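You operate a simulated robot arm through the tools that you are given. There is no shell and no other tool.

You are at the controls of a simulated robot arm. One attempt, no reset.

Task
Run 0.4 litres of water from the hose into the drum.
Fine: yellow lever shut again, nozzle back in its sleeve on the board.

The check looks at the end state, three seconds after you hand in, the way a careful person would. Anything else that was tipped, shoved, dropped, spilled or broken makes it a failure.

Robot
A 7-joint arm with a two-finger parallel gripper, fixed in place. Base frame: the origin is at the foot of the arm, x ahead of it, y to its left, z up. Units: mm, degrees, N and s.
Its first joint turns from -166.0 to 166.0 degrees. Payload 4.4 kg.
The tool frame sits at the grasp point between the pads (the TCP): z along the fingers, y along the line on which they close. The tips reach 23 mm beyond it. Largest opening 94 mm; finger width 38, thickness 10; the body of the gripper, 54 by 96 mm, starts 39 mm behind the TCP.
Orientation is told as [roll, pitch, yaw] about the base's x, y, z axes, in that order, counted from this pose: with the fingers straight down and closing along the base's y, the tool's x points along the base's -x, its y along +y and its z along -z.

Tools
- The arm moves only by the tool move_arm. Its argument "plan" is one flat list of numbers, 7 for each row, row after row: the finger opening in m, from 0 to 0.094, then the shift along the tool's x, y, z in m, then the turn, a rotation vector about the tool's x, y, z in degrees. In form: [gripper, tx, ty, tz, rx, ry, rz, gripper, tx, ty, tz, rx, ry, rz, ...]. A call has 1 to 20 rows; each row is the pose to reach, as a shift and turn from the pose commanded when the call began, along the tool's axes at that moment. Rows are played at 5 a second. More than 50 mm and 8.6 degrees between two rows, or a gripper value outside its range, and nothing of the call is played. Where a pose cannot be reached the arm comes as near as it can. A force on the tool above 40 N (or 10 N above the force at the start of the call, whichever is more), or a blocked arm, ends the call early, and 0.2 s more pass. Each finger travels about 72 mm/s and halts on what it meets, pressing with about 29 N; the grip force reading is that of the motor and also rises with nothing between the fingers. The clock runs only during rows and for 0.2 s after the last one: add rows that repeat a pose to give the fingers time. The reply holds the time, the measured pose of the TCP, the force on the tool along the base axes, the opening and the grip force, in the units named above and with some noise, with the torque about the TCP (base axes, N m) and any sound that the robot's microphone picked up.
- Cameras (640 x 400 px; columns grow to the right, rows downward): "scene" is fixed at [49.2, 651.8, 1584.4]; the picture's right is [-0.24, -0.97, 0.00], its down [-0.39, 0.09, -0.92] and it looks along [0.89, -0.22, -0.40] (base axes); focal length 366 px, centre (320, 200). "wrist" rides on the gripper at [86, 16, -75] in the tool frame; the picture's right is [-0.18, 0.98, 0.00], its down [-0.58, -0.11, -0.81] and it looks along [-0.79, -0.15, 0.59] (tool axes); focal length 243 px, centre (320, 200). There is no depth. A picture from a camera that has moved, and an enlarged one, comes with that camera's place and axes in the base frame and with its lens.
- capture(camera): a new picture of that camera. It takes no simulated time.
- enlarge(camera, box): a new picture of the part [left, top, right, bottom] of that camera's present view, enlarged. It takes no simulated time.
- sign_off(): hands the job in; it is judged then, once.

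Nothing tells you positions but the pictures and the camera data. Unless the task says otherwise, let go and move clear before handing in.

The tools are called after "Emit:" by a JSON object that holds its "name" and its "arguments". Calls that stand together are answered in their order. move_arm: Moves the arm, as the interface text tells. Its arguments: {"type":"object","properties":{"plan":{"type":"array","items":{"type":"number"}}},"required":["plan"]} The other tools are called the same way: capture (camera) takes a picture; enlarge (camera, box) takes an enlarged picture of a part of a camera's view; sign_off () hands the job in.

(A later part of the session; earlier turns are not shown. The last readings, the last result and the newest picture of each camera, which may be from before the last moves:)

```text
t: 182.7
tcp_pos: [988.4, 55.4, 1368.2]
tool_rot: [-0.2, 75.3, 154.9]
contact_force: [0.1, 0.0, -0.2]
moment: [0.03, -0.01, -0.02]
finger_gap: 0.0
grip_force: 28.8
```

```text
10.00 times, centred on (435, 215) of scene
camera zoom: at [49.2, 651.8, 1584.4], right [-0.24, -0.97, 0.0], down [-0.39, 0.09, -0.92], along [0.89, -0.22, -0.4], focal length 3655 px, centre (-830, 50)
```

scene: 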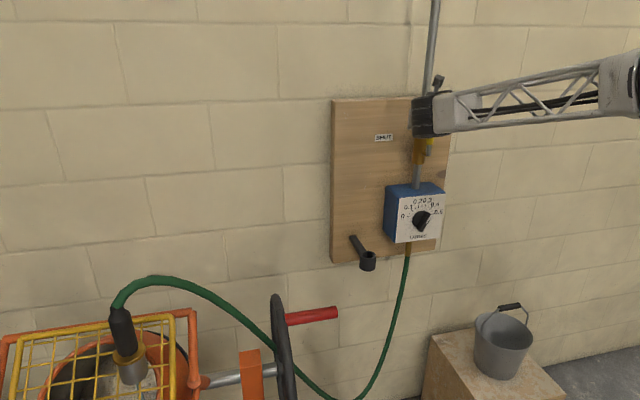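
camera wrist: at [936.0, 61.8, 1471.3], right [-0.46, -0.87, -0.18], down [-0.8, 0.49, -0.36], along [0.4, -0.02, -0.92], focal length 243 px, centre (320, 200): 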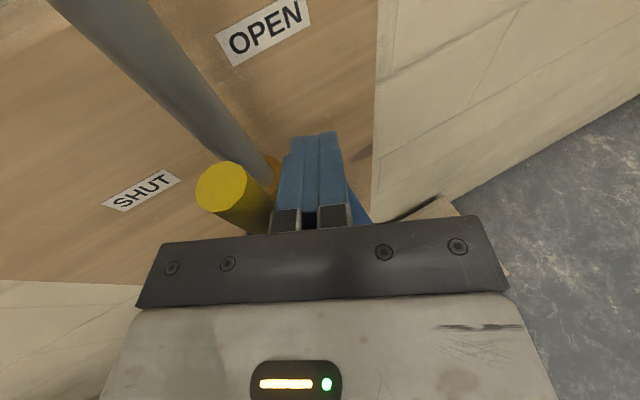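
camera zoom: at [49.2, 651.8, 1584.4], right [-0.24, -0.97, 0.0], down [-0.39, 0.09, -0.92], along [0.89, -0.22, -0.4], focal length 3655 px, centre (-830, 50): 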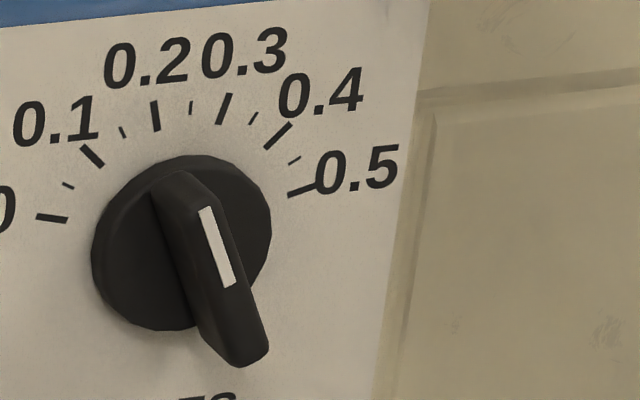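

The finger is in place to the right of the lever. The dial shows about 0.2 L left; I'll keep waiting.

Emit:
{"name": "move_arm", "arguments": {"plan": [0, 0, 0, 0, 0, 0, 0, 0, 0, 0, 0, 0, 0, 0, 0, 0, 0, 0, 0, 0, 0, 0, 0, 0, 0, 0, 0, 0, 0, 0, 0, 0, 0, 0, 0, 0, 0, 0, 0, 0, 0, 0, 0, 0, 0, 0, 0, 0, 0, 0, 0, 0, 0, 0, 0, 0, 0, 0, 0, 0, 0, 0, 0, 0, 0, 0, 0, 0, 0, 0, 0, 0, 0, 0, 0, 0, 0, 0, 0, 0, 0, 0, 0, 0]}}

Emit:
{"name": "enlarge", "arguments": {"camera": "scene", "box": [405, 195, 465, 235]}}

```text
t: 185.3
tcp_pos: [988.6, 55.0, 1370.4]
tool_rot: [-0.3, 75.3, 154.9]
contact_force: [0.0, 0.3, 0.3]
moment: [0.0, 0.01, -0.02]
finger_gap: 0.0
grip_force: 28.9
```

```text
10.00 times, centred on (435, 215) of scene
camera zoom: at [49.2, 651.8, 1584.4], right [-0.24, -0.97, 0.0], down [-0.39, 0.09, -0.92], along [0.89, -0.22, -0.4], focal length 3655 px, centre (-830, 50)
```

zoom: 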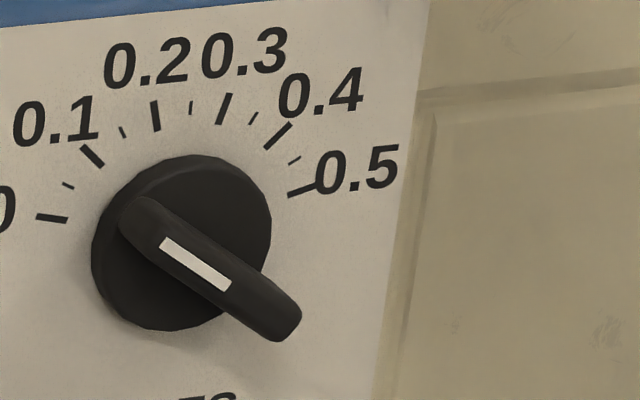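

Emit:
{"name": "move_arm", "arguments": {"plan": [0, 0, 0, 0, 0, 0, 0, 0, 0, 0, 0, 0, 0, 0, 0, 0, 0, 0, 0, 0, 0, 0, 0, 0, 0, 0, 0, 0, 0, 0, 0, 0, 0, 0, 0]}}

Emit:
{"name": "enlarge", "arguments": {"camera": "scene", "box": [405, 195, 465, 235]}}

Emit:
{"name": "enlarge", "arguments": {"camera": "scene", "box": [60, 290, 220, 400]}}

```text
t: 186.5
tcp_pos: [990.0, 55.1, 1369.2]
tool_rot: [-0.2, 75.3, 154.9]
contact_force: [0.3, 0.2, 0.5]
moment: [-0.04, -0.01, 0.0]
finger_gap: 0.3
grip_force: 29.1
```

```text
10.00 times, centred on (435, 215) of scene
camera zoom: at [49.2, 651.8, 1584.4], right [-0.24, -0.97, 0.0], down [-0.39, 0.09, -0.92], along [0.89, -0.22, -0.4], focal length 3655 px, centre (-830, 50)
```

zoom: 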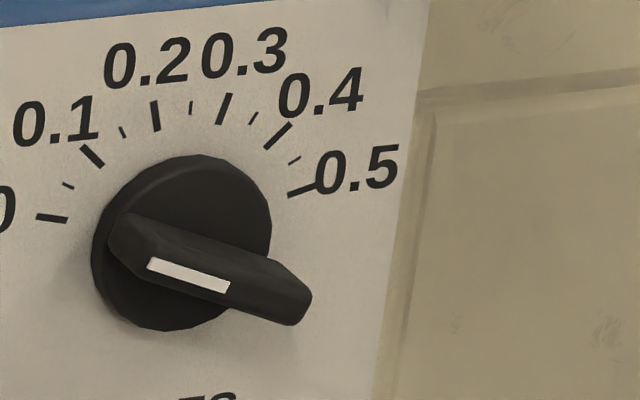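

```text
3.64 times, centred on (140, 345) of scene
camera zoom: at [49.2, 651.8, 1584.4], right [-0.24, -0.97, 0.0], down [-0.39, 0.09, -0.92], along [0.89, -0.22, -0.4], focal length 1329 px, centre (974, -327)
```

zoom: 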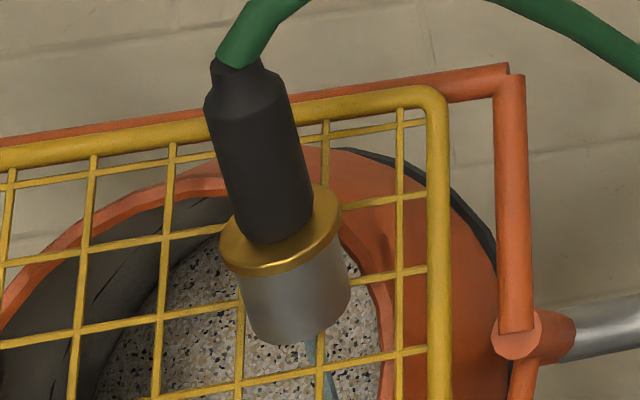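

Emit:
{"name": "move_arm", "arguments": {"plan": [0, 0, 0, 0, 0, 0, 0, 0, 0, 0, 0, 0, 0, 0, 0, 0, 0, 0, 0, 0, 0]}}

Emit:
{"name": "enlarge", "arguments": {"camera": "scene", "box": [405, 195, 465, 235]}}

Emit:
{"name": "enlarge", "arguments": {"camera": "scene", "box": [60, 290, 220, 400]}}

```text
t: 187.3
tcp_pos: [988.6, 54.6, 1368.7]
tool_rot: [-0.2, 75.3, 154.9]
contact_force: [-0.6, -0.8, -0.5]
moment: [-0.03, -0.02, -0.02]
finger_gap: 0.1
grip_force: 29.3
```

```text
10.00 times, centred on (435, 215) of scene
camera zoom: at [49.2, 651.8, 1584.4], right [-0.24, -0.97, 0.0], down [-0.39, 0.09, -0.92], along [0.89, -0.22, -0.4], focal length 3655 px, centre (-830, 50)
```

zoom: 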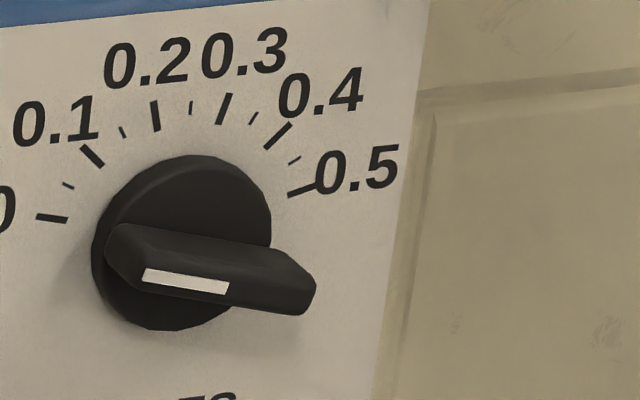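

```text
3.64 times, centred on (140, 345) of scene
camera zoom: at [49.2, 651.8, 1584.4], right [-0.24, -0.97, 0.0], down [-0.39, 0.09, -0.92], along [0.89, -0.22, -0.4], focal length 1329 px, centre (974, -327)
```

zoom: 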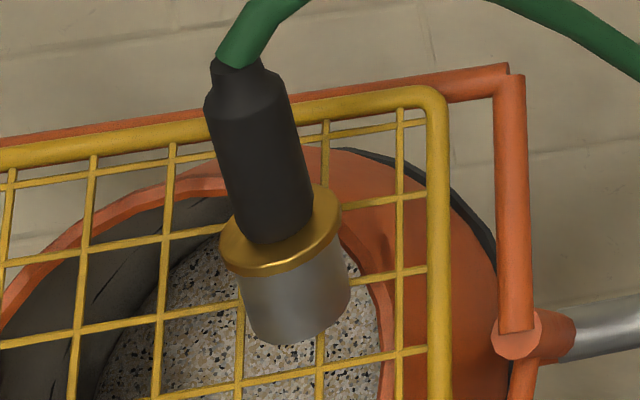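

The stream has stopped and the dial is back at 0, so 0.4 L has been delivered. Now I'll sweep the lever back down to SHUT.

Emit:
{"name": "move_arm", "arguments": {"plan": [0, 0.0001, -0.0082, -0.004, 0, 0, 0, 0, 0.0017, -0.0268, -0.0134, 0, 0, 0, 0, -0.0002, -0.0426, -0.0206, 0, 0, 0, 0, -0.0049, -0.0582, -0.0268, 0, 0, 0, 0, -0.0125, -0.073, -0.032, 0, 0, 0, 0, -0.0224, -0.0867, -0.036, 0, 0, 0, 0, -0.0348, -0.0988, -0.0387, 0, 0, 0, 0, -0.0489, -0.1089, -0.0399, 0, 0, 0, 0, -0.0612, -0.1153, -0.0397, 0, 0, 0, 0, -0.0726, -0.1199, -0.0389, 0, 0, 0, 0, -0.0792, -0.1217, -0.0381, 0, 0, 0, 0, -0.0792, -0.1217, -0.0381, 0, 0, 0]}}

Emit:
{"name": "capture", "arguments": {"camera": "wrist"}}

Emit:
{"name": "enlarge", "arguments": {"camera": "scene", "box": [360, 90, 470, 220]}}

```text
t: 189.9
tcp_pos: [986.7, 190.5, 1302.6]
tool_rot: [-0.3, 75.3, 154.7]
contact_force: [6.3, -3.5, 10.7]
moment: [-0.18, -0.24, -0.09]
finger_gap: 0.0
grip_force: 29.4
```

```text
taken
camera wrist: at [935.4, 198.4, 1405.2], right [-0.46, -0.87, -0.18], down [-0.8, 0.49, -0.36], along [0.4, -0.02, -0.92], focal length 243 px, centre (320, 200)
```

wrist: 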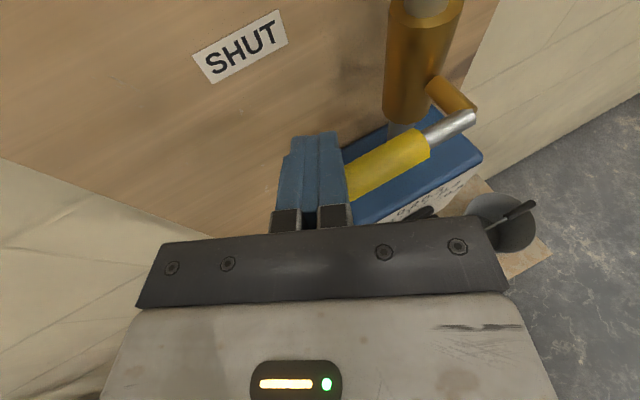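

```text
3.08 times, centred on (415, 155) of scene
camera zoom: at [49.2, 651.8, 1584.4], right [-0.24, -0.97, 0.0], down [-0.39, 0.09, -0.92], along [0.89, -0.22, -0.4], focal length 1124 px, centre (28, 338)
```

zoom: 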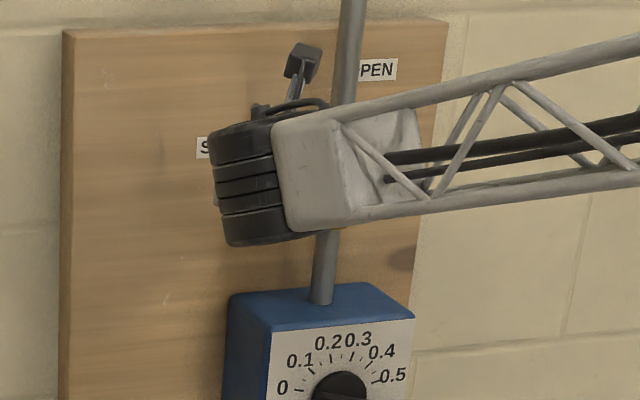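

Emit:
{"name": "move_arm", "arguments": {"plan": [0, -0.0015, 0, 0.0004, 0, 0, 0, 0, -0.0029, 0, 0.0008, 0, 0, 0, 0, -0.0029, 0, 0.0008, 0, 0, 0]}}

```text
t: 190.7
tcp_pos: [987.4, 190.8, 1301.8]
tool_rot: [-0.7, 75.5, 154.4]
contact_force: [1.7, -8.5, 38.4]
moment: [-0.56, -0.41, -0.29]
finger_gap: 0.0
grip_force: 28.9
```

The lever is hard against its shut stop. I'll lift off and withdraw along the finger axis, then confirm.

Emit:
{"name": "move_arm", "arguments": {"plan": [0, 0.006, 0, -0.0015, 0, 0, 0, 0, 0.0145, 0, -0.0038, 0, 0, 0, 0, 0.0145, 0, -0.0388, 0, 0, 0, 0, 0.0145, 0, -0.0788, 0, 0, 0, 0, 0.0145, 0, -0.1188, 0, 0, 0, 0.03, 0.0145, 0, -0.1588, 0, 0, 0, 0.06, 0.0145, 0, -0.1988, 0, 0, 0, 0.06, 0.0145, 0, -0.1988, 0, 0, 0]}}

Emit:
{"name": "enlarge", "arguments": {"camera": "scene", "box": [360, 90, 470, 220]}}

Emit:
{"name": "capture", "arguments": {"camera": "wrist"}}

Emit:
{"name": "capture", "arguments": {"camera": "scene"}}

```text
t: 192.5
tcp_pos: [817.4, 274.2, 1360.9]
tool_rot: [-0.2, 75.3, 155.0]
contact_force: [0.1, 0.2, 0.9]
moment: [-0.02, -0.02, -0.01]
finger_gap: 60.0
grip_force: 0.0
```

```text
3.08 times, centred on (415, 155) of scene
camera zoom: at [49.2, 651.8, 1584.4], right [-0.24, -0.97, 0.0], down [-0.39, 0.09, -0.92], along [0.89, -0.22, -0.4], focal length 1124 px, centre (28, 338)
```

zoom: 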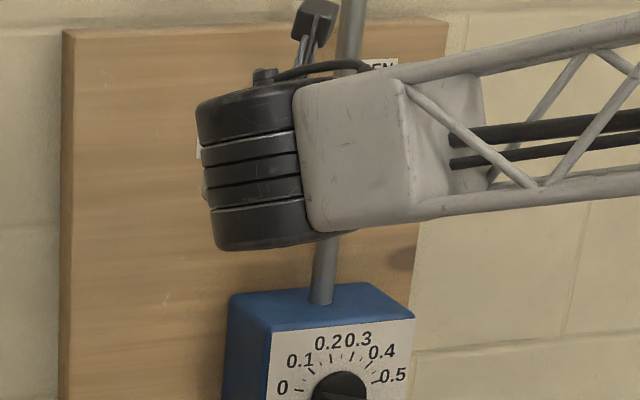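

```text
taken
camera wrist: at [765.4, 279.8, 1465.1], right [-0.46, -0.87, -0.18], down [-0.8, 0.49, -0.36], along [0.4, -0.02, -0.92], focal length 243 px, centre (320, 200)
```

wrist: 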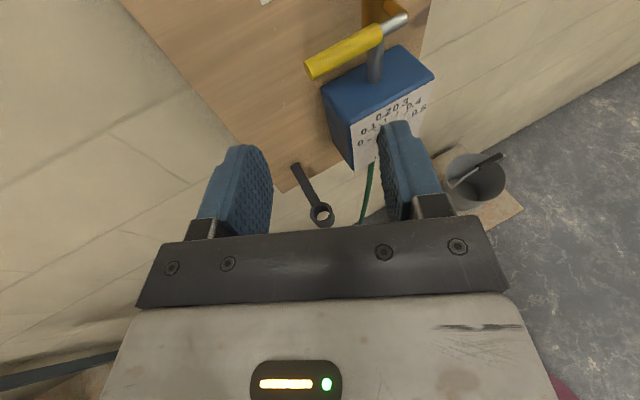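

```text
taken
```

scene: 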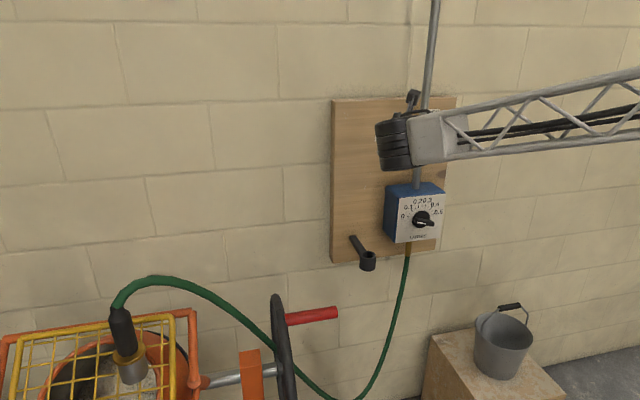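

The lever is back at SHUT and the sleeve is undisturbed. Before fetching the nozzle I'll check how the hose lies relative to the wheel.

Emit:
{"name": "enlarge", "arguments": {"camera": "scene", "box": [200, 270, 400, 400]}}

Emit:
{"name": "enlarge", "arguments": {"camera": "scene", "box": [0, 260, 240, 400]}}

```text
3.08 times, centred on (300, 335) of scene
camera zoom: at [49.2, 651.8, 1584.4], right [-0.24, -0.97, 0.0], down [-0.39, 0.09, -0.92], along [0.89, -0.22, -0.4], focal length 1124 px, centre (382, -215)
```

zoom: 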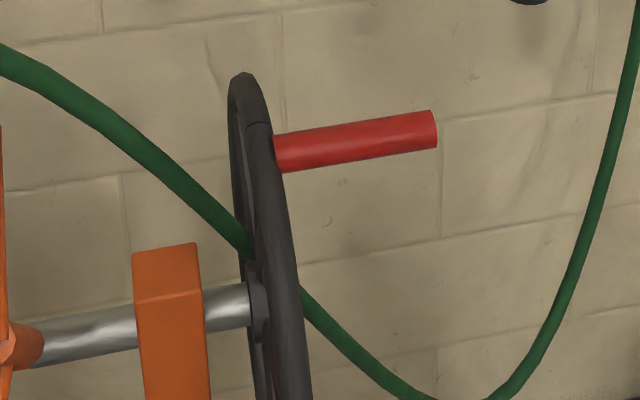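

```text
2.67 times, centred on (120, 330) of scene
camera zoom: at [49.2, 651.8, 1584.4], right [-0.24, -0.97, 0.0], down [-0.39, 0.09, -0.92], along [0.89, -0.22, -0.4], focal length 975 px, centre (853, -147)
```

zoom: 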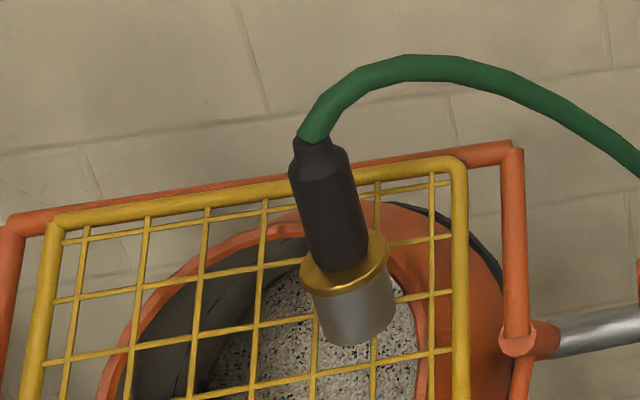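

The hose lies loosely with no load on the wheel, and the nozzle sits well in the tube. I'll return along the proven side-angled route to a standoff on the −x side of the tube (heading 18°, pitch 25°).

Emit:
{"name": "move_arm", "arguments": {"plan": [0.07, -0.0163, -0.0212, -0.0335, 2.9, -0.7, -1.05, 0.07, -0.0325, -0.0425, -0.067, 5.8, -1.4, -2.1, 0.07, -0.0488, -0.0637, -0.1005, 8.7, -2.1, -3.15, 0.07, -0.0651, -0.085, -0.1339, 11.6, -2.8, -4.2, 0.07, -0.0813, -0.1062, -0.1674, 14.5, -3.5, -5.25, 0.07, -0.0976, -0.1275, -0.2009, 17.4, -4.2, -6.3, 0.07, -0.1139, -0.1487, -0.2344, 20.3, -4.9, -7.35, 0.07, -0.1301, -0.1699, -0.2679, 23.2, -5.6, -8.4, 0.07, -0.1464, -0.1912, -0.3014, 26.1, -6.3, -9.45, 0.07, -0.1626, -0.2124, -0.3349, 29, -7, -10.5, 0.07, -0.1789, -0.2337, -0.3683, 31.9, -7.7, -11.55, 0.07, -0.1952, -0.2549, -0.4018, 34.8, -8.4, -12.6, 0.07, -0.2114, -0.2762, -0.4353, 37.7, -9.1, -13.65, 0.07, -0.2277, -0.2974, -0.4688, 40.6, -9.8, -14.7, 0.07, -0.2277, -0.2974, -0.4688, 40.6, -9.8, -14.7]}}

Emit:
{"name": "capture", "arguments": {"camera": "wrist"}}

Emit:
{"name": "capture", "arguments": {"camera": "scene"}}

```text
t: 195.7
tcp_pos: [479.6, 757.2, 1264.7]
tool_rot: [0.0, 65.0, -161.9]
contact_force: [0.3, 0.0, 1.0]
moment: [0.0, 0.0, -0.03]
finger_gap: 69.8
grip_force: 0.1
```

```text
taken
camera wrist: at [455.2, 732.7, 1373.6], right [0.23, -0.96, -0.17], down [-0.96, -0.2, -0.19], along [0.14, 0.21, -0.97], focal length 243 px, centre (320, 200)
```

wrist: 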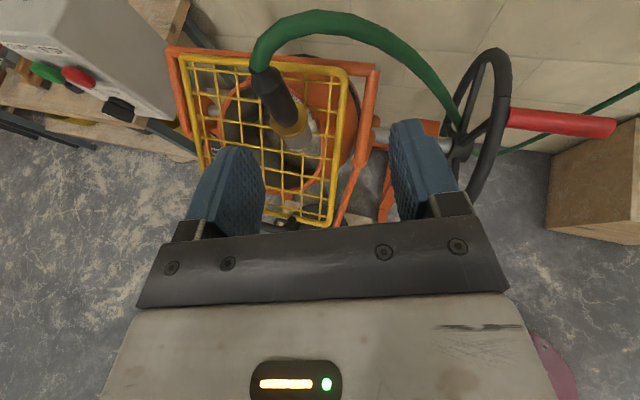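

```text
taken
```

scene: 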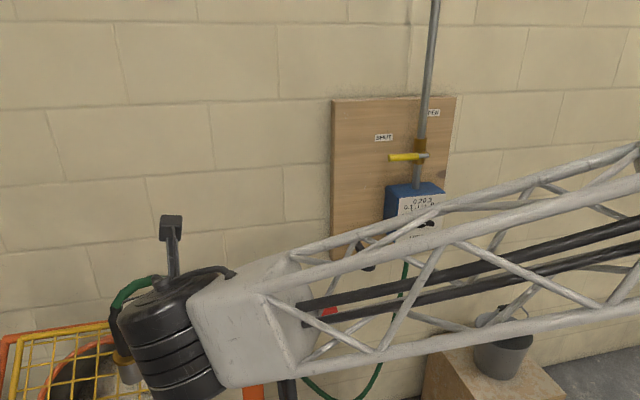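

Emit:
{"name": "move_arm", "arguments": {"plan": [0.07, -0.017, -0.0214, 0.0147, 0, 0, 0, 0.07, -0.0341, -0.0429, 0.0293, 0, 0, 0, 0.07, -0.0511, -0.0643, 0.044, 0, 0, 0, 0.07, -0.0728, -0.0643, 0.0542, 0, 0, 0, 0.07, -0.0946, -0.0643, 0.0643, 0, 0, 0, 0.07, -0.1163, -0.0643, 0.0745, 0, 0, 0, 0.07, -0.1163, -0.0643, 0.0745, 0, 0, 0]}}

Emit:
{"name": "capture", "arguments": {"camera": "wrist"}}

Emit:
{"name": "capture", "arguments": {"camera": "scene"}}

```text
t: 197.3
tcp_pos: [474.5, 823.0, 1124.2]
tool_rot: [0.0, 65.1, -161.7]
contact_force: [-0.5, -0.2, 0.7]
moment: [-0.01, 0.02, 0.0]
finger_gap: 70.0
grip_force: 0.2
```

```text
taken
camera wrist: at [450.4, 798.5, 1234.3], right [0.23, -0.96, -0.17], down [-0.96, -0.2, -0.19], along [0.14, 0.2, -0.97], focal length 243 px, centre (320, 200)
```

wrist: 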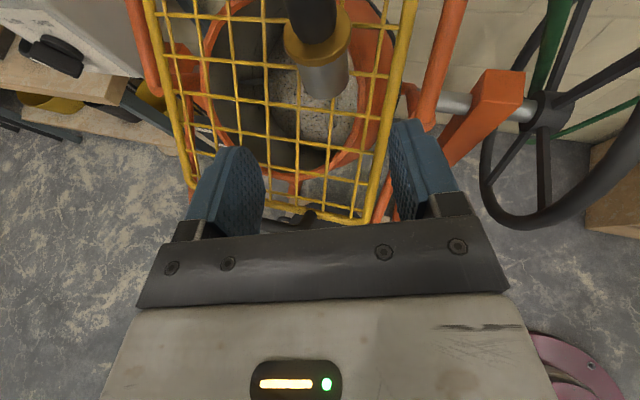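

```text
taken
```

scene: 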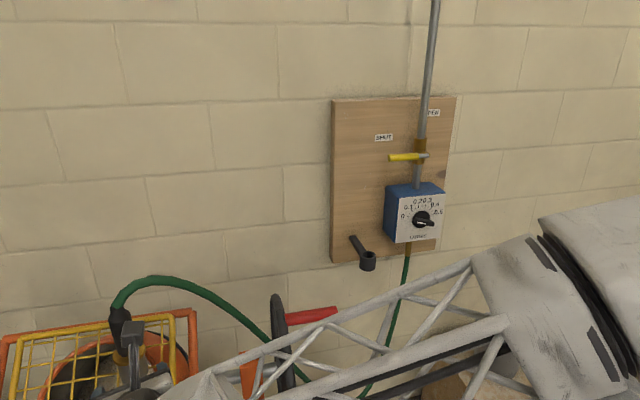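

Aligned laterally within 1 mm. I'll advance in two halves.

Emit:
{"name": "move_arm", "arguments": {"plan": [0.07, 0.0121, 0, 0.0164, 0, 0, 0, 0.07, 0.0205, 0, 0.0345, 0, 0, 0, 0.07, 0.029, 0, 0.0527, 0, 0, 0, 0.07, 0.0332, 0, 0.0617, 0, 0, 0, 0.07, 0.0332, 0, 0.0617, 0, 0, 0]}}

Emit:
{"name": "capture", "arguments": {"camera": "wrist"}}

Emit:
{"name": "enlarge", "arguments": {"camera": "scene", "box": [60, 250, 260, 400]}}

```text
t: 198.5
tcp_pos: [540.3, 843.5, 1129.2]
tool_rot: [-0.1, 64.9, -161.8]
contact_force: [-0.6, 0.2, 0.1]
moment: [0.0, 0.04, 0.01]
finger_gap: 70.4
grip_force: 0.1
```

```text
taken
camera wrist: at [515.2, 818.6, 1239.8], right [0.23, -0.96, -0.17], down [-0.96, -0.2, -0.19], along [0.14, 0.2, -0.97], focal length 243 px, centre (320, 200)
```

wrist: 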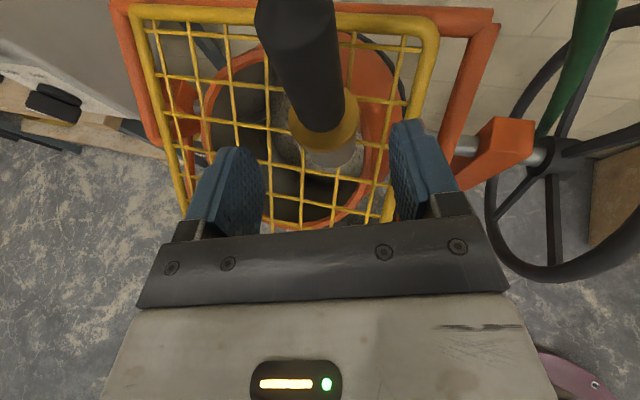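

```text
2.67 times, centred on (160, 325) of scene
camera zoom: at [49.2, 651.8, 1584.4], right [-0.24, -0.97, 0.0], down [-0.39, 0.09, -0.92], along [0.89, -0.22, -0.4], focal length 975 px, centre (747, -133)
```

zoom: 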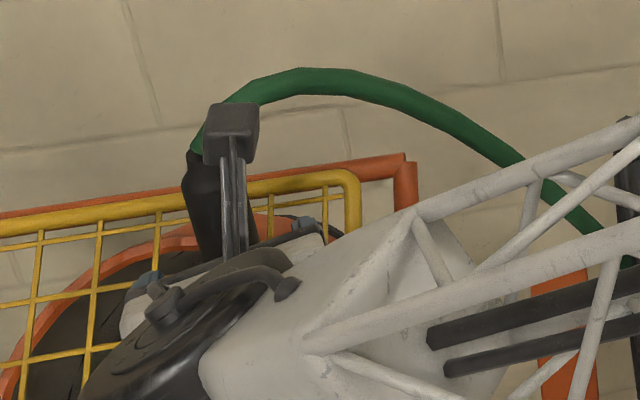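

Emit:
{"name": "move_arm", "arguments": {"plan": [0.07, 0.0072, 0, 0.0154, 0, 0, 0, 0.07, 0.0144, 0, 0.0308, 0, 0, 0, 0.07, 0.0216, 0, 0.0462, 0, 0, 0, 0.07, 0.0216, 0, 0.0462, 0, 0, 0]}}

Emit:
{"name": "capture", "arguments": {"camera": "wrist"}}

```text
t: 199.5
tcp_pos: [591.1, 860.3, 1128.3]
tool_rot: [-0.1, 65.0, -161.7]
contact_force: [-0.1, 0.3, 0.2]
moment: [0.01, -0.03, 0.01]
finger_gap: 70.1
grip_force: 0.0
```

```text
taken
camera wrist: at [565.6, 835.4, 1239.0], right [0.23, -0.96, -0.17], down [-0.96, -0.2, -0.19], along [0.14, 0.2, -0.97], focal length 243 px, centre (320, 200)
```

wrist: 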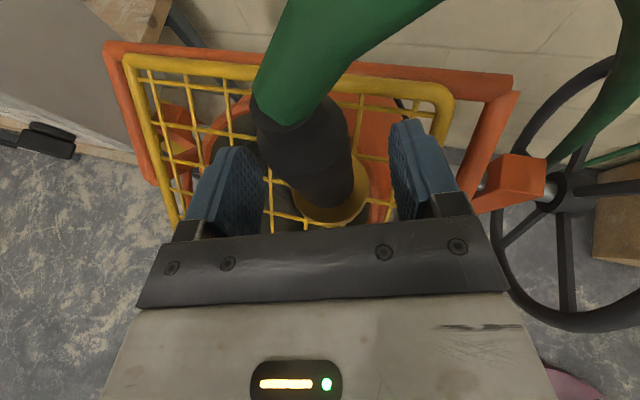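

The nozzle body is centred between the pads. Closing.

Emit:
{"name": "move_arm", "arguments": {"plan": [0.055, 0, 0, 0, 0, 0, 0, 0.04, 0, 0, 0, 0, 0, 0, 0.025, 0, 0, 0, 0, 0, 0, 0, 0, 0, 0, 0, 0, 0, 0, 0, 0, 0, 0, 0, 0, 0, 0, 0, 0, 0, 0, 0]}}

Emit:
{"name": "capture", "arguments": {"camera": "wrist"}}

```text
t: 200.9
tcp_pos: [589.3, 860.7, 1128.8]
tool_rot: [0.0, 65.0, -161.9]
contact_force: [-0.8, 0.8, 1.0]
moment: [-0.03, 0.03, 0.01]
finger_gap: 33.1
grip_force: 28.7
```

```text
taken
camera wrist: at [565.2, 835.4, 1238.9], right [0.23, -0.96, -0.17], down [-0.96, -0.2, -0.19], along [0.14, 0.2, -0.97], focal length 243 px, centre (320, 200)
```

wrist: 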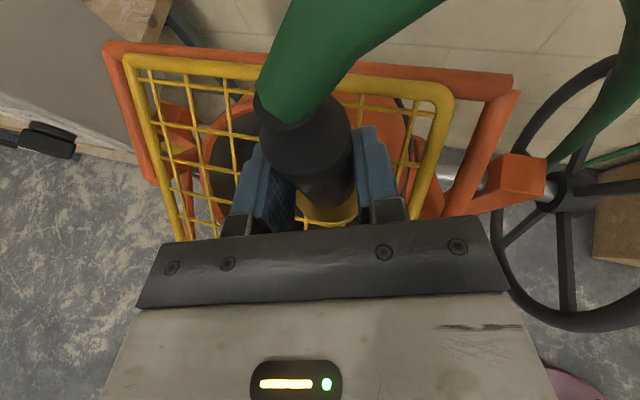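

Gripped (33.1 mm). I'll lift straight up slowly.

Emit:
{"name": "move_arm", "arguments": {"plan": [0, 0.0045, 0, -0.0021, 0, 0, 0, 0, 0.0136, 0, -0.0063, 0, 0, 0, 0, 0.0227, 0, -0.0106, 0, 0, 0, 0, 0.0317, 0, -0.0148, 0, 0, 0, 0, 0.0453, 0, -0.0212, 0, 0, 0, 0, 0.0589, 0, -0.0275, 0, 0, 0, 0, 0.0725, 0, -0.0338, 0, 0, 0, 0, 0.0834, 0, -0.0389, 0, 0, 0, 0, 0.0834, 0, -0.0389, 0, 0, 0]}}

Emit:
{"name": "capture", "arguments": {"camera": "scene"}}

Emit:
{"name": "capture", "arguments": {"camera": "wrist"}}

Emit:
{"name": "enlarge", "arguments": {"camera": "scene", "box": [60, 250, 240, 400]}}

```text
t: 202.9
tcp_pos: [588.1, 860.2, 1224.0]
tool_rot: [0.0, 64.9, -161.8]
contact_force: [-0.4, 0.3, -1.8]
moment: [-0.03, 0.03, -0.02]
finger_gap: 32.7
grip_force: 29.2
```

```text
taken
```

scene: 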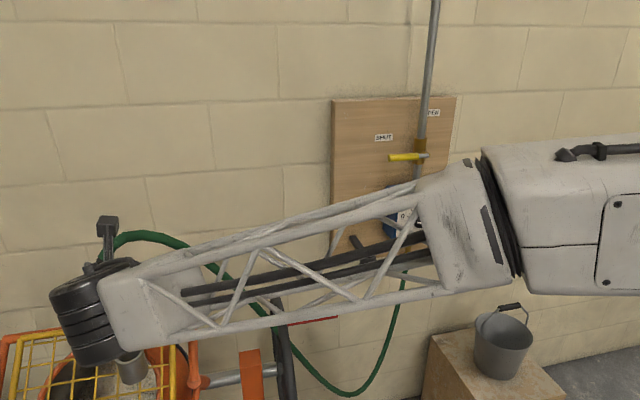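

```text
taken
camera wrist: at [563.6, 835.5, 1332.8], right [0.23, -0.96, -0.17], down [-0.96, -0.2, -0.19], along [0.14, 0.2, -0.97], focal length 243 px, centre (320, 200)
```

wrist: 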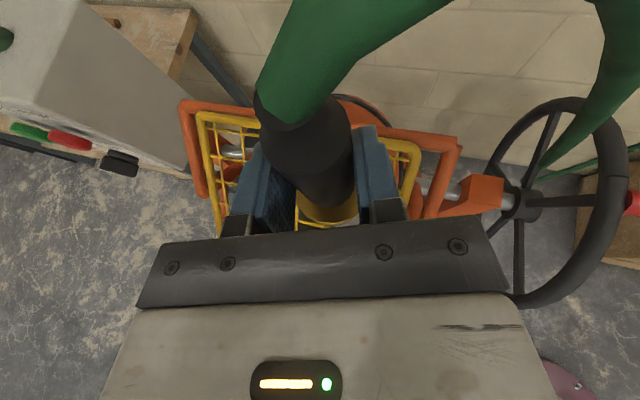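

```text
2.67 times, centred on (150, 325) of scene
camera zoom: at [49.2, 651.8, 1584.4], right [-0.24, -0.97, 0.0], down [-0.39, 0.09, -0.92], along [0.89, -0.22, -0.4], focal length 975 px, centre (773, -133)
```

zoom: 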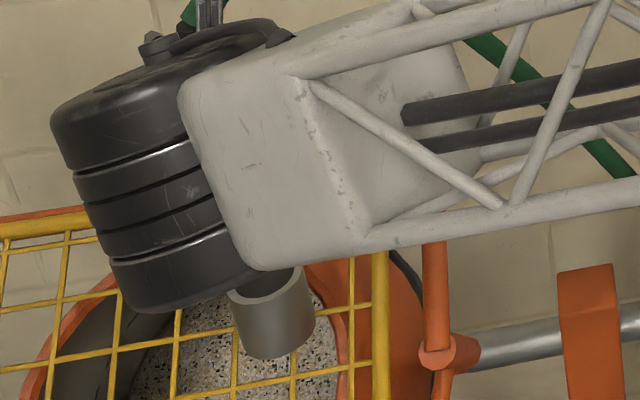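

The nozzle is clear of the tube. I'll swing back toward the board along the proven route, slowly.

Emit:
{"name": "move_arm", "arguments": {"plan": [0, 0.0001, 0.0141, 0.0007, -0.86, 0, 0.4, 0, 0.0003, 0.0424, 0.0022, -2.58, 0, 1.21, 0, 0.0005, 0.0726, 0.0037, -4.42, 0, 2.07, 0, 0.0006, 0.1028, 0.0053, -6.26, 0, 2.93, 0, 0.0008, 0.133, 0.0068, -8.1, 0, 3.79, 0, 0.001, 0.1632, 0.0084, -9.93, 0, 4.65, 0, 0.0011, 0.1934, 0.0099, -11.8, 0, 5.5, 0, 0.0013, 0.2236, 0.0115, -13.6, 0, 6.37, 0, 0.0015, 0.2538, 0.013, -15.4, 0, 7.23, 0, 0.0017, 0.284, 0.0146, -17.3, 0, 8.1, 0, 0.0018, 0.3142, 0.0161, -19.1, 0, 8.95, 0, 0.002, 0.3444, 0.0177, -21, 0, 9.8, 0, 0.0022, 0.3746, 0.0192, -22.8, 0, 10.7, 0, 0.0024, 0.4048, 0.0208, -24.6, 0, 11.5, 0, 0.0025, 0.435, 0.0223, -26.5, 0, 12.4, 0, 0.0027, 0.4652, 0.0239, -28.3, 0, 13.2, 0, 0.0029, 0.4954, 0.0254, -30.2, 0, 14.1, 0, 0.0031, 0.525, 0.0269, -32, 0, 15, 0, 0.0033, 0.5512, 0.0283, -33.5, 0, 15.7, 0, 0.0033, 0.5652, 0.029, -34.4, 0, 16.1]}}

Emit:
{"name": "capture", "arguments": {"camera": "scene"}}

Emit:
{"name": "capture", "arguments": {"camera": "wrist"}}

```text
t: 207.1
tcp_pos: [794.5, 331.8, 1212.3]
tool_rot: [-0.2, 64.9, 160.1]
contact_force: [-0.8, 0.0, -1.4]
moment: [-0.01, 0.01, -0.01]
finger_gap: 32.8
grip_force: 29.2
```

```text
taken
```

scene: 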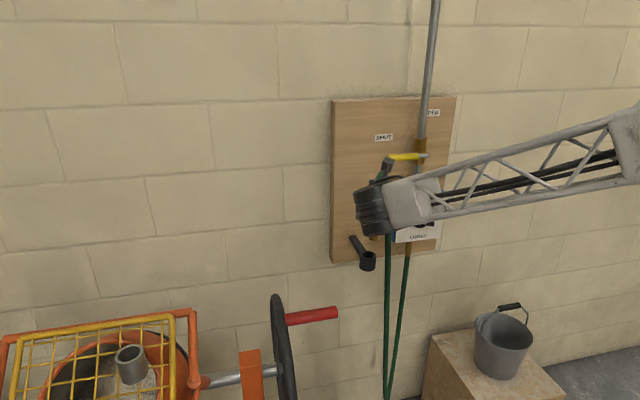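

```text
taken
camera wrist: at [759.6, 328.0, 1322.4], right [-0.41, -0.9, -0.17], down [-0.88, 0.43, -0.19], along [0.24, 0.07, -0.97], focal length 243 px, centre (320, 200)
```

wrist: 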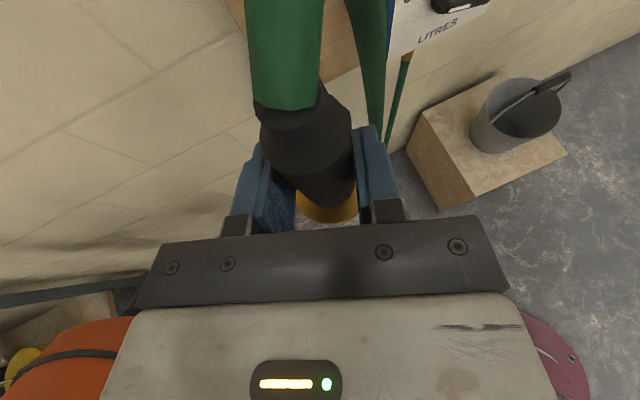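

Emit:
{"name": "move_arm", "arguments": {"plan": [0, -0.0019, -0.0001, 0.0109, 0, 0, 0, 0, -0.0058, -0.0003, 0.0327, 0, 0, 0, 0, -0.0101, -0.0005, 0.0566, 0, 0, 0, 0, -0.0144, -0.0006, 0.0807, 0, 0, 0, 0, -0.0187, -0.0008, 0.1048, 0, 0, 0, 0, -0.023, -0.001, 0.1289, 0, 0, 0, 0, -0.0272, -0.0012, 0.1525, 0, 0, 0, 0, -0.0298, -0.0013, 0.167, 0, 0, 0, 0, -0.0311, -0.0014, 0.1743, 0, 0, 0, 0, -0.0311, -0.0014, 0.1743, 0, 0, 0]}}

Emit:
{"name": "enlarge", "arguments": {"camera": "scene", "box": [330, 180, 440, 290]}}

Emit:
{"name": "capture", "arguments": {"camera": "wrist"}}

```text
t: 209.3
tcp_pos: [931.1, 286.0, 1110.9]
tool_rot: [-0.1, 65.1, 160.0]
contact_force: [0.1, -0.3, -1.6]
moment: [0.0, 0.02, 0.0]
finger_gap: 32.7
grip_force: 29.4
```

```text
3.64 times, centred on (385, 235) of scene
camera zoom: at [49.2, 651.8, 1584.4], right [-0.24, -0.97, 0.0], down [-0.39, 0.09, -0.92], along [0.89, -0.22, -0.4], focal length 1329 px, centre (84, 73)
```

zoom: 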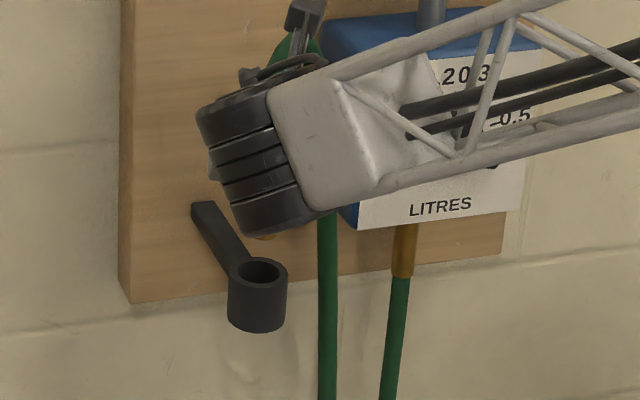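

```text
taken
camera wrist: at [896.0, 280.8, 1221.3], right [-0.41, -0.9, -0.17], down [-0.88, 0.43, -0.19], along [0.24, 0.07, -0.97], focal length 243 px, centre (320, 200)
```

wrist: 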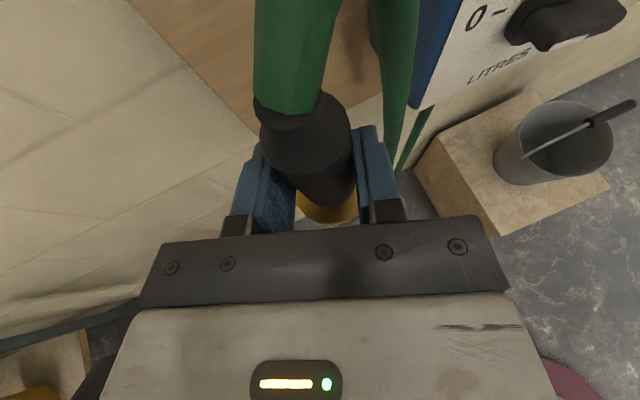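

Emit:
{"name": "enlarge", "arguments": {"camera": "scene", "box": [380, 230, 420, 270]}}

Emit:
{"name": "enlarge", "arguments": {"camera": "scene", "box": [360, 230, 400, 275]}}

```text
10.00 times, centred on (400, 250) of scene
camera zoom: at [49.2, 651.8, 1584.4], right [-0.24, -0.97, 0.0], down [-0.39, 0.09, -0.92], along [0.89, -0.22, -0.4], focal length 3655 px, centre (-480, -300)
```

zoom: 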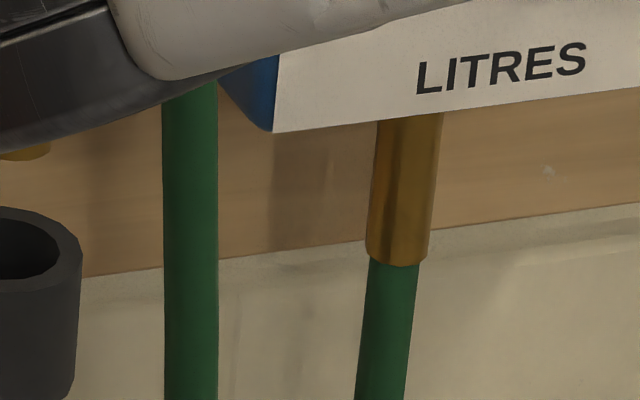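

```text
8.89 times, centred on (380, 252) of scene
camera zoom: at [49.2, 651.8, 1584.4], right [-0.24, -0.97, 0.0], down [-0.39, 0.09, -0.92], along [0.89, -0.22, -0.4], focal length 3249 px, centre (-213, -267)
```

zoom: 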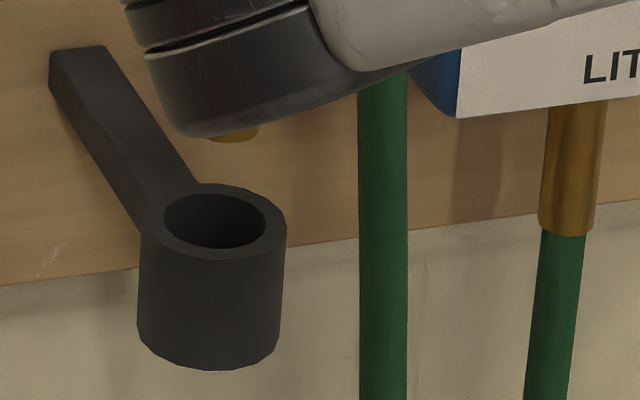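

The spout is aligned with the sleeve to within about 1 mm sideways, perhaps 2 mm short in x. I'll nudge it and lower gently, watching the force.

Emit:
{"name": "move_arm", "arguments": {"plan": [0, 0.0005, -0.001, 0.0012, 0, 0, 0, 0, -0.0086, -0.001, 0.0054, 0, 0, 0, 0, -0.0176, -0.001, 0.0097, 0, 0, 0, 0, -0.0267, -0.001, 0.0139, 0, 0, 0, 0, -0.0312, -0.001, 0.016, 0, 0, 0, 0, -0.0312, -0.001, 0.016, 0, 0, 0]}}

Emit:
{"name": "enlarge", "arguments": {"camera": "scene", "box": [350, 230, 400, 280]}}

Emit:
{"name": "capture", "arguments": {"camera": "wrist"}}

```text
t: 210.7
tcp_pos: [933.5, 284.3, 1076.6]
tool_rot: [-0.1, 65.0, 160.1]
contact_force: [0.3, -0.2, -2.5]
moment: [0.01, 0.01, -0.01]
finger_gap: 32.7
grip_force: 29.3
```

```text
8.00 times, centred on (375, 255) of scene
camera zoom: at [49.2, 651.8, 1584.4], right [-0.24, -0.97, 0.0], down [-0.39, 0.09, -0.92], along [0.89, -0.22, -0.4], focal length 2924 px, centre (-120, -240)
```

zoom: 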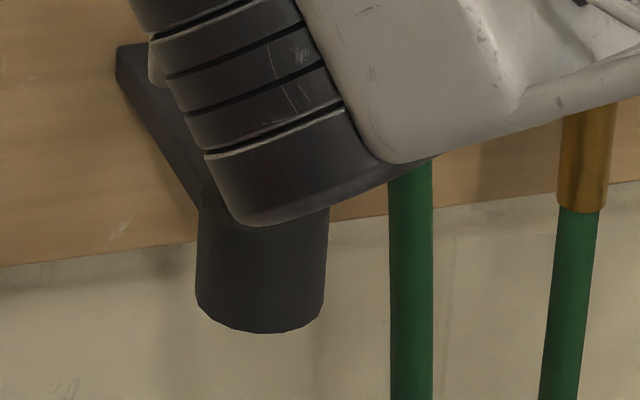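

```text
taken
camera wrist: at [897.5, 280.5, 1186.1], right [-0.41, -0.9, -0.17], down [-0.88, 0.43, -0.19], along [0.24, 0.07, -0.97], focal length 243 px, centre (320, 200)
```

wrist: 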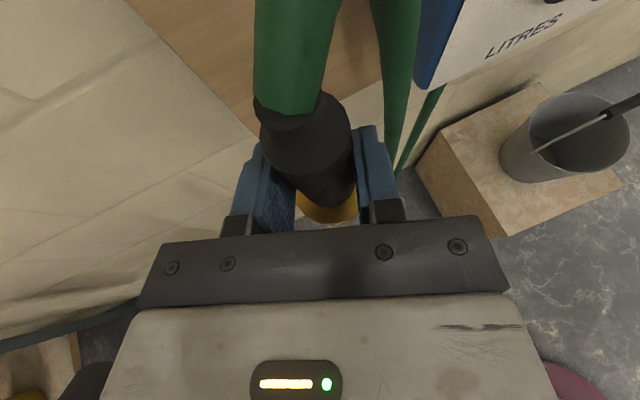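

Emit:
{"name": "move_arm", "arguments": {"plan": [0, -0.0036, 0, 0.0017, 0, 0, 0, 0, -0.0072, 0, 0.0034, 0, 0, 0, 0, -0.0109, 0, 0.0051, 0, 0, 0, 0, -0.0145, 0, 0.0068, 0, 0, 0, 0, -0.0145, 0, 0.0068, 0, 0, 0]}}

```text
t: 211.9
tcp_pos: [932.7, 286.3, 1062.1]
tool_rot: [-0.3, 65.0, 160.0]
contact_force: [3.8, 4.2, 21.8]
moment: [0.2, -0.35, 0.03]
finger_gap: 33.0
grip_force: 29.2
```

Contact with 22 N at the spout's near side, so the nozzle is a few mm short in x. I'll raise, shift +5 mm in x, and try again.

Emit:
{"name": "move_arm", "arguments": {"plan": [0, 0.0054, 0, -0.0025, 0, 0, 0, 0, 0.0074, -0.0017, 0.0017, 0, 0, 0, 0, 0.0047, -0.0017, 0.003, 0, 0, 0, 0, 0.002, -0.0017, 0.0043, 0, 0, 0, 0, 0.002, -0.0017, 0.0043, 0, 0, 0]}}

```text
t: 213.1
tcp_pos: [936.5, 285.8, 1060.1]
tool_rot: [-0.1, 65.0, 160.2]
contact_force: [0.4, 0.2, -1.5]
moment: [0.01, 0.03, -0.05]
finger_gap: 32.9
grip_force: 29.2
```

Free at the same height now. I'll continue down.

Emit:
{"name": "move_arm", "arguments": {"plan": [0, -0.0036, 0, 0.0017, 0, 0, 0, 0, -0.0072, 0, 0.0034, 0, 0, 0, 0, -0.0109, 0, 0.0051, 0, 0, 0, 0, -0.0109, 0, 0.0051, 0, 0, 0]}}

Emit:
{"name": "enlarge", "arguments": {"camera": "scene", "box": [340, 220, 400, 280]}}

```text
t: 214.1
tcp_pos: [936.7, 286.5, 1048.7]
tool_rot: [-0.2, 65.0, 160.1]
contact_force: [-0.2, -0.3, -1.7]
moment: [0.0, 0.01, 0.0]
finger_gap: 32.9
grip_force: 28.7
```

```text
6.67 times, centred on (370, 250) of scene
camera zoom: at [49.2, 651.8, 1584.4], right [-0.24, -0.97, 0.0], down [-0.39, 0.09, -0.92], along [0.89, -0.22, -0.4], focal length 2436 px, centre (-13, -133)
```

zoom: 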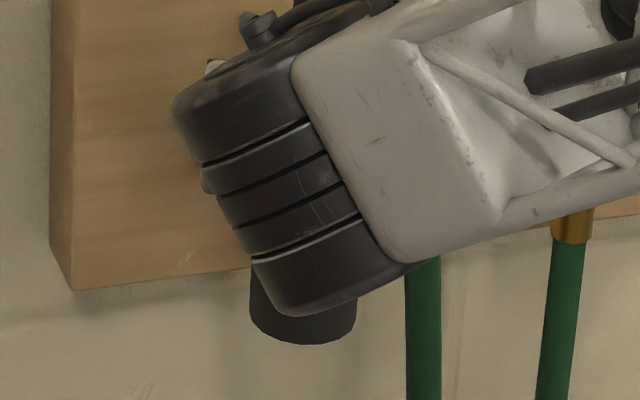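

Emit:
{"name": "move_arm", "arguments": {"plan": [0, -0.0027, 0, 0.0013, 0, 0, 0, 0, -0.0054, 0, 0.0025, 0, 0, 0, 0, -0.0082, 0, 0.0038, 0, 0, 0, 0, -0.0109, 0, 0.0051, 0, 0, 0, 0, -0.0109, 0, 0.0051, 0, 0, 0]}}

```text
t: 215.3
tcp_pos: [937.5, 286.3, 1036.3]
tool_rot: [-0.2, 64.9, 160.2]
contact_force: [-0.3, 0.1, -2.1]
moment: [0.04, 0.01, 0.01]
finger_gap: 32.9
grip_force: 28.7
```

Emit:
{"name": "move_arm", "arguments": {"plan": [0, -0.0018, 0, 0.0008, 0, 0, 0, 0, -0.0036, 0, 0.0017, 0, 0, 0, 0, -0.0054, 0, 0.0025, 0, 0, 0, 0, -0.0054, 0, 0.0025, 0, 0, 0]}}

Emit:
{"name": "capture", "arguments": {"camera": "wrist"}}

```text
t: 216.3
tcp_pos: [937.9, 286.6, 1029.1]
tool_rot: [-0.2, 65.0, 160.1]
contact_force: [0.9, -0.1, -3.0]
moment: [-0.01, 0.0, 0.02]
finger_gap: 33.0
grip_force: 28.9
```

```text
taken
camera wrist: at [902.7, 281.3, 1139.1], right [-0.41, -0.9, -0.17], down [-0.88, 0.43, -0.19], along [0.24, 0.07, -0.97], focal length 243 px, centre (320, 200)
```

wrist: 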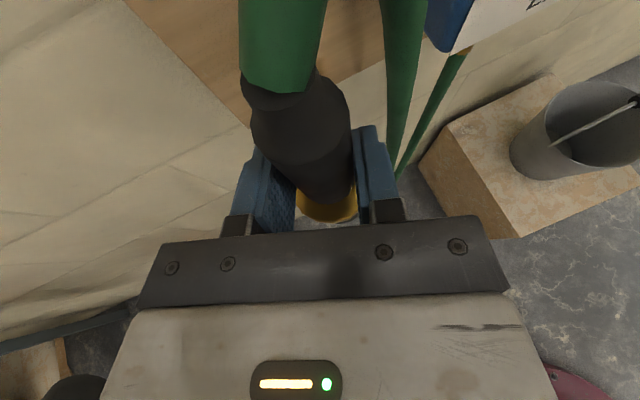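

Emit:
{"name": "move_arm", "arguments": {"plan": [0, -0.0018, 0, 0.0008, 0, 0, 0, 0, -0.0036, 0, 0.0017, 0, 0, 0, 0, -0.0036, 0, 0.0017, 0, 0, 0]}}

Emit:
{"name": "enlarge", "arguments": {"camera": "wrist", "box": [220, 40, 440, 240]}}

Emit:
{"name": "enlarge", "arguments": {"camera": "scene", "box": [340, 220, 400, 290]}}

```text
t: 217.1
tcp_pos: [936.9, 286.2, 1026.9]
tool_rot: [-0.2, 65.0, 160.1]
contact_force: [-0.6, -0.4, 5.8]
moment: [-0.21, -0.16, -0.03]
finger_gap: 32.8
grip_force: 29.7
```

```text
2.00 times, centred on (330, 140) of wrist
camera zoom: at [901.9, 281.6, 1136.6], right [-0.41, -0.9, -0.17], down [-0.88, 0.43, -0.19], along [0.24, 0.07, -0.97], focal length 485 px, centre (300, 320)
```

zoom: 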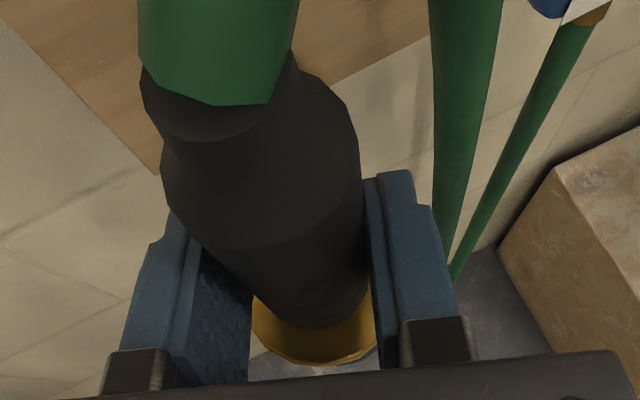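

```text
5.71 times, centred on (370, 255) of scene
camera zoom: at [49.2, 651.8, 1584.4], right [-0.24, -0.97, 0.0], down [-0.39, 0.09, -0.92], along [0.89, -0.22, -0.4], focal length 2088 px, centre (34, -114)
```

zoom: 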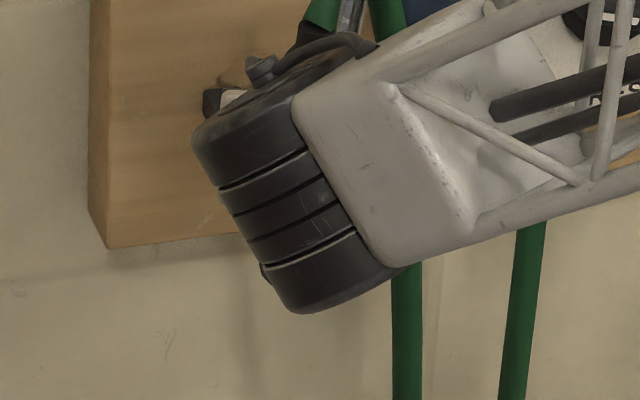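

Emit:
{"name": "move_arm", "arguments": {"plan": [0, -0.0009, 0, 0.0004, 0, 0, 0, 0, -0.0018, 0, 0.0008, 0, 0, 0, 0, -0.0018, 0, 0.0008, 0, 0, 0]}}

```text
t: 217.9
tcp_pos: [936.4, 286.3, 1025.9]
tool_rot: [-0.3, 65.1, 160.0]
contact_force: [-1.4, -2.5, 24.5]
moment: [-0.63, -0.1, -0.1]
finger_gap: 33.3
grip_force: 29.2
```

Firm seating at 24 N. I'll relieve the push, open a little, and see whether the nozzle stays.

Emit:
{"name": "move_arm", "arguments": {"plan": [0, 0.0018, 0, -0.0008, 0, 0, 0, 0.036, 0.0018, 0, -0.0008, 0, 0, 0, 0.04, 0.0018, 0, -0.0008, 0, 0, 0, 0.045, 0.0018, 0, -0.0008, 0, 0, 0, 0.045, 0.0018, 0, -0.0008, 0, 0, 0]}}

Emit:
{"name": "enlarge", "arguments": {"camera": "wrist", "box": [220, 40, 440, 240]}}

```text
t: 219.1
tcp_pos: [937.3, 285.6, 1025.6]
tool_rot: [-0.1, 65.1, 160.1]
contact_force: [-1.8, 0.3, -0.1]
moment: [-0.02, -0.01, -0.01]
finger_gap: 45.0
grip_force: 0.1
```

```text
2.00 times, centred on (330, 140) of wrist
camera zoom: at [902.2, 281.6, 1135.5], right [-0.41, -0.9, -0.17], down [-0.88, 0.43, -0.19], along [0.24, 0.07, -0.97], focal length 485 px, centre (300, 320)
```

zoom: 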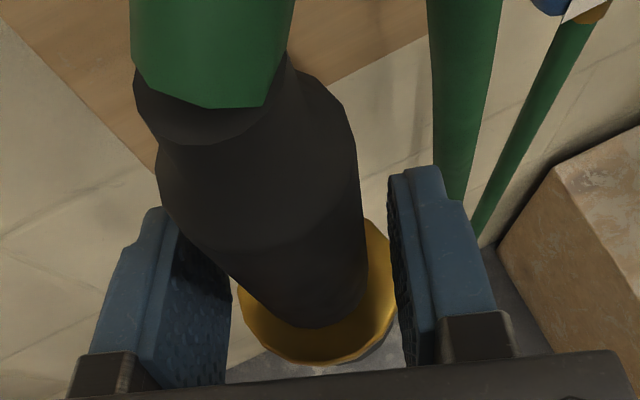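

It stays put. I'll open fully and check again before backing away.

Emit:
{"name": "move_arm", "arguments": {"plan": [0.055, 0, 0, 0, 0, 0, 0, 0.065, 0, 0, 0, 0, 0, 0, 0.07, 0, 0, 0, 0, 0, 0, 0.07, 0, 0, 0, 0, 0, 0]}}

Emit:
{"name": "capture", "arguments": {"camera": "wrist"}}

Emit:
{"name": "enlarge", "arguments": {"camera": "wrist", "box": [280, 140, 400, 240]}}

```text
t: 220.1
tcp_pos: [937.2, 286.5, 1025.6]
tool_rot: [-0.2, 64.9, 160.1]
contact_force: [0.8, -0.5, 0.3]
moment: [0.02, -0.02, 0.02]
finger_gap: 70.0
grip_force: 0.1
```

```text
taken
camera wrist: at [902.2, 281.6, 1135.6], right [-0.41, -0.9, -0.17], down [-0.88, 0.43, -0.19], along [0.24, 0.07, -0.97], focal length 243 px, centre (320, 200)
```

wrist: 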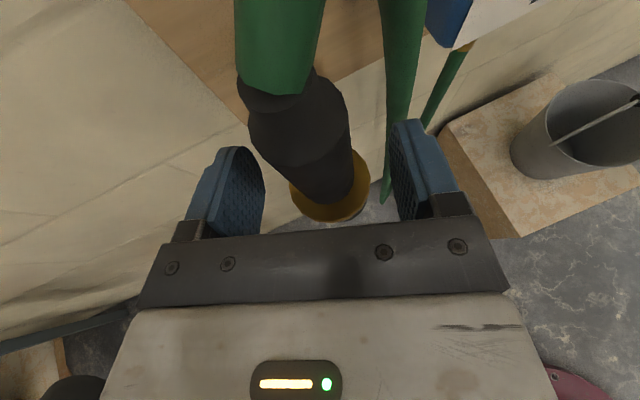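

```text
4.00 times, centred on (340, 190) of wrist
camera zoom: at [902.2, 281.6, 1135.6], right [-0.41, -0.9, -0.17], down [-0.88, 0.43, -0.19], along [0.24, 0.07, -0.97], focal length 970 px, centre (240, 240)
```

zoom: 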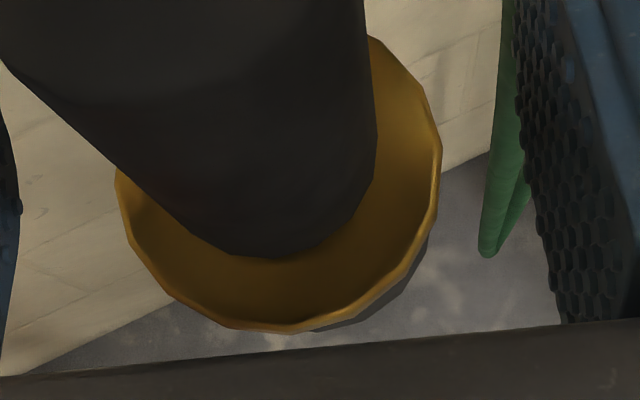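

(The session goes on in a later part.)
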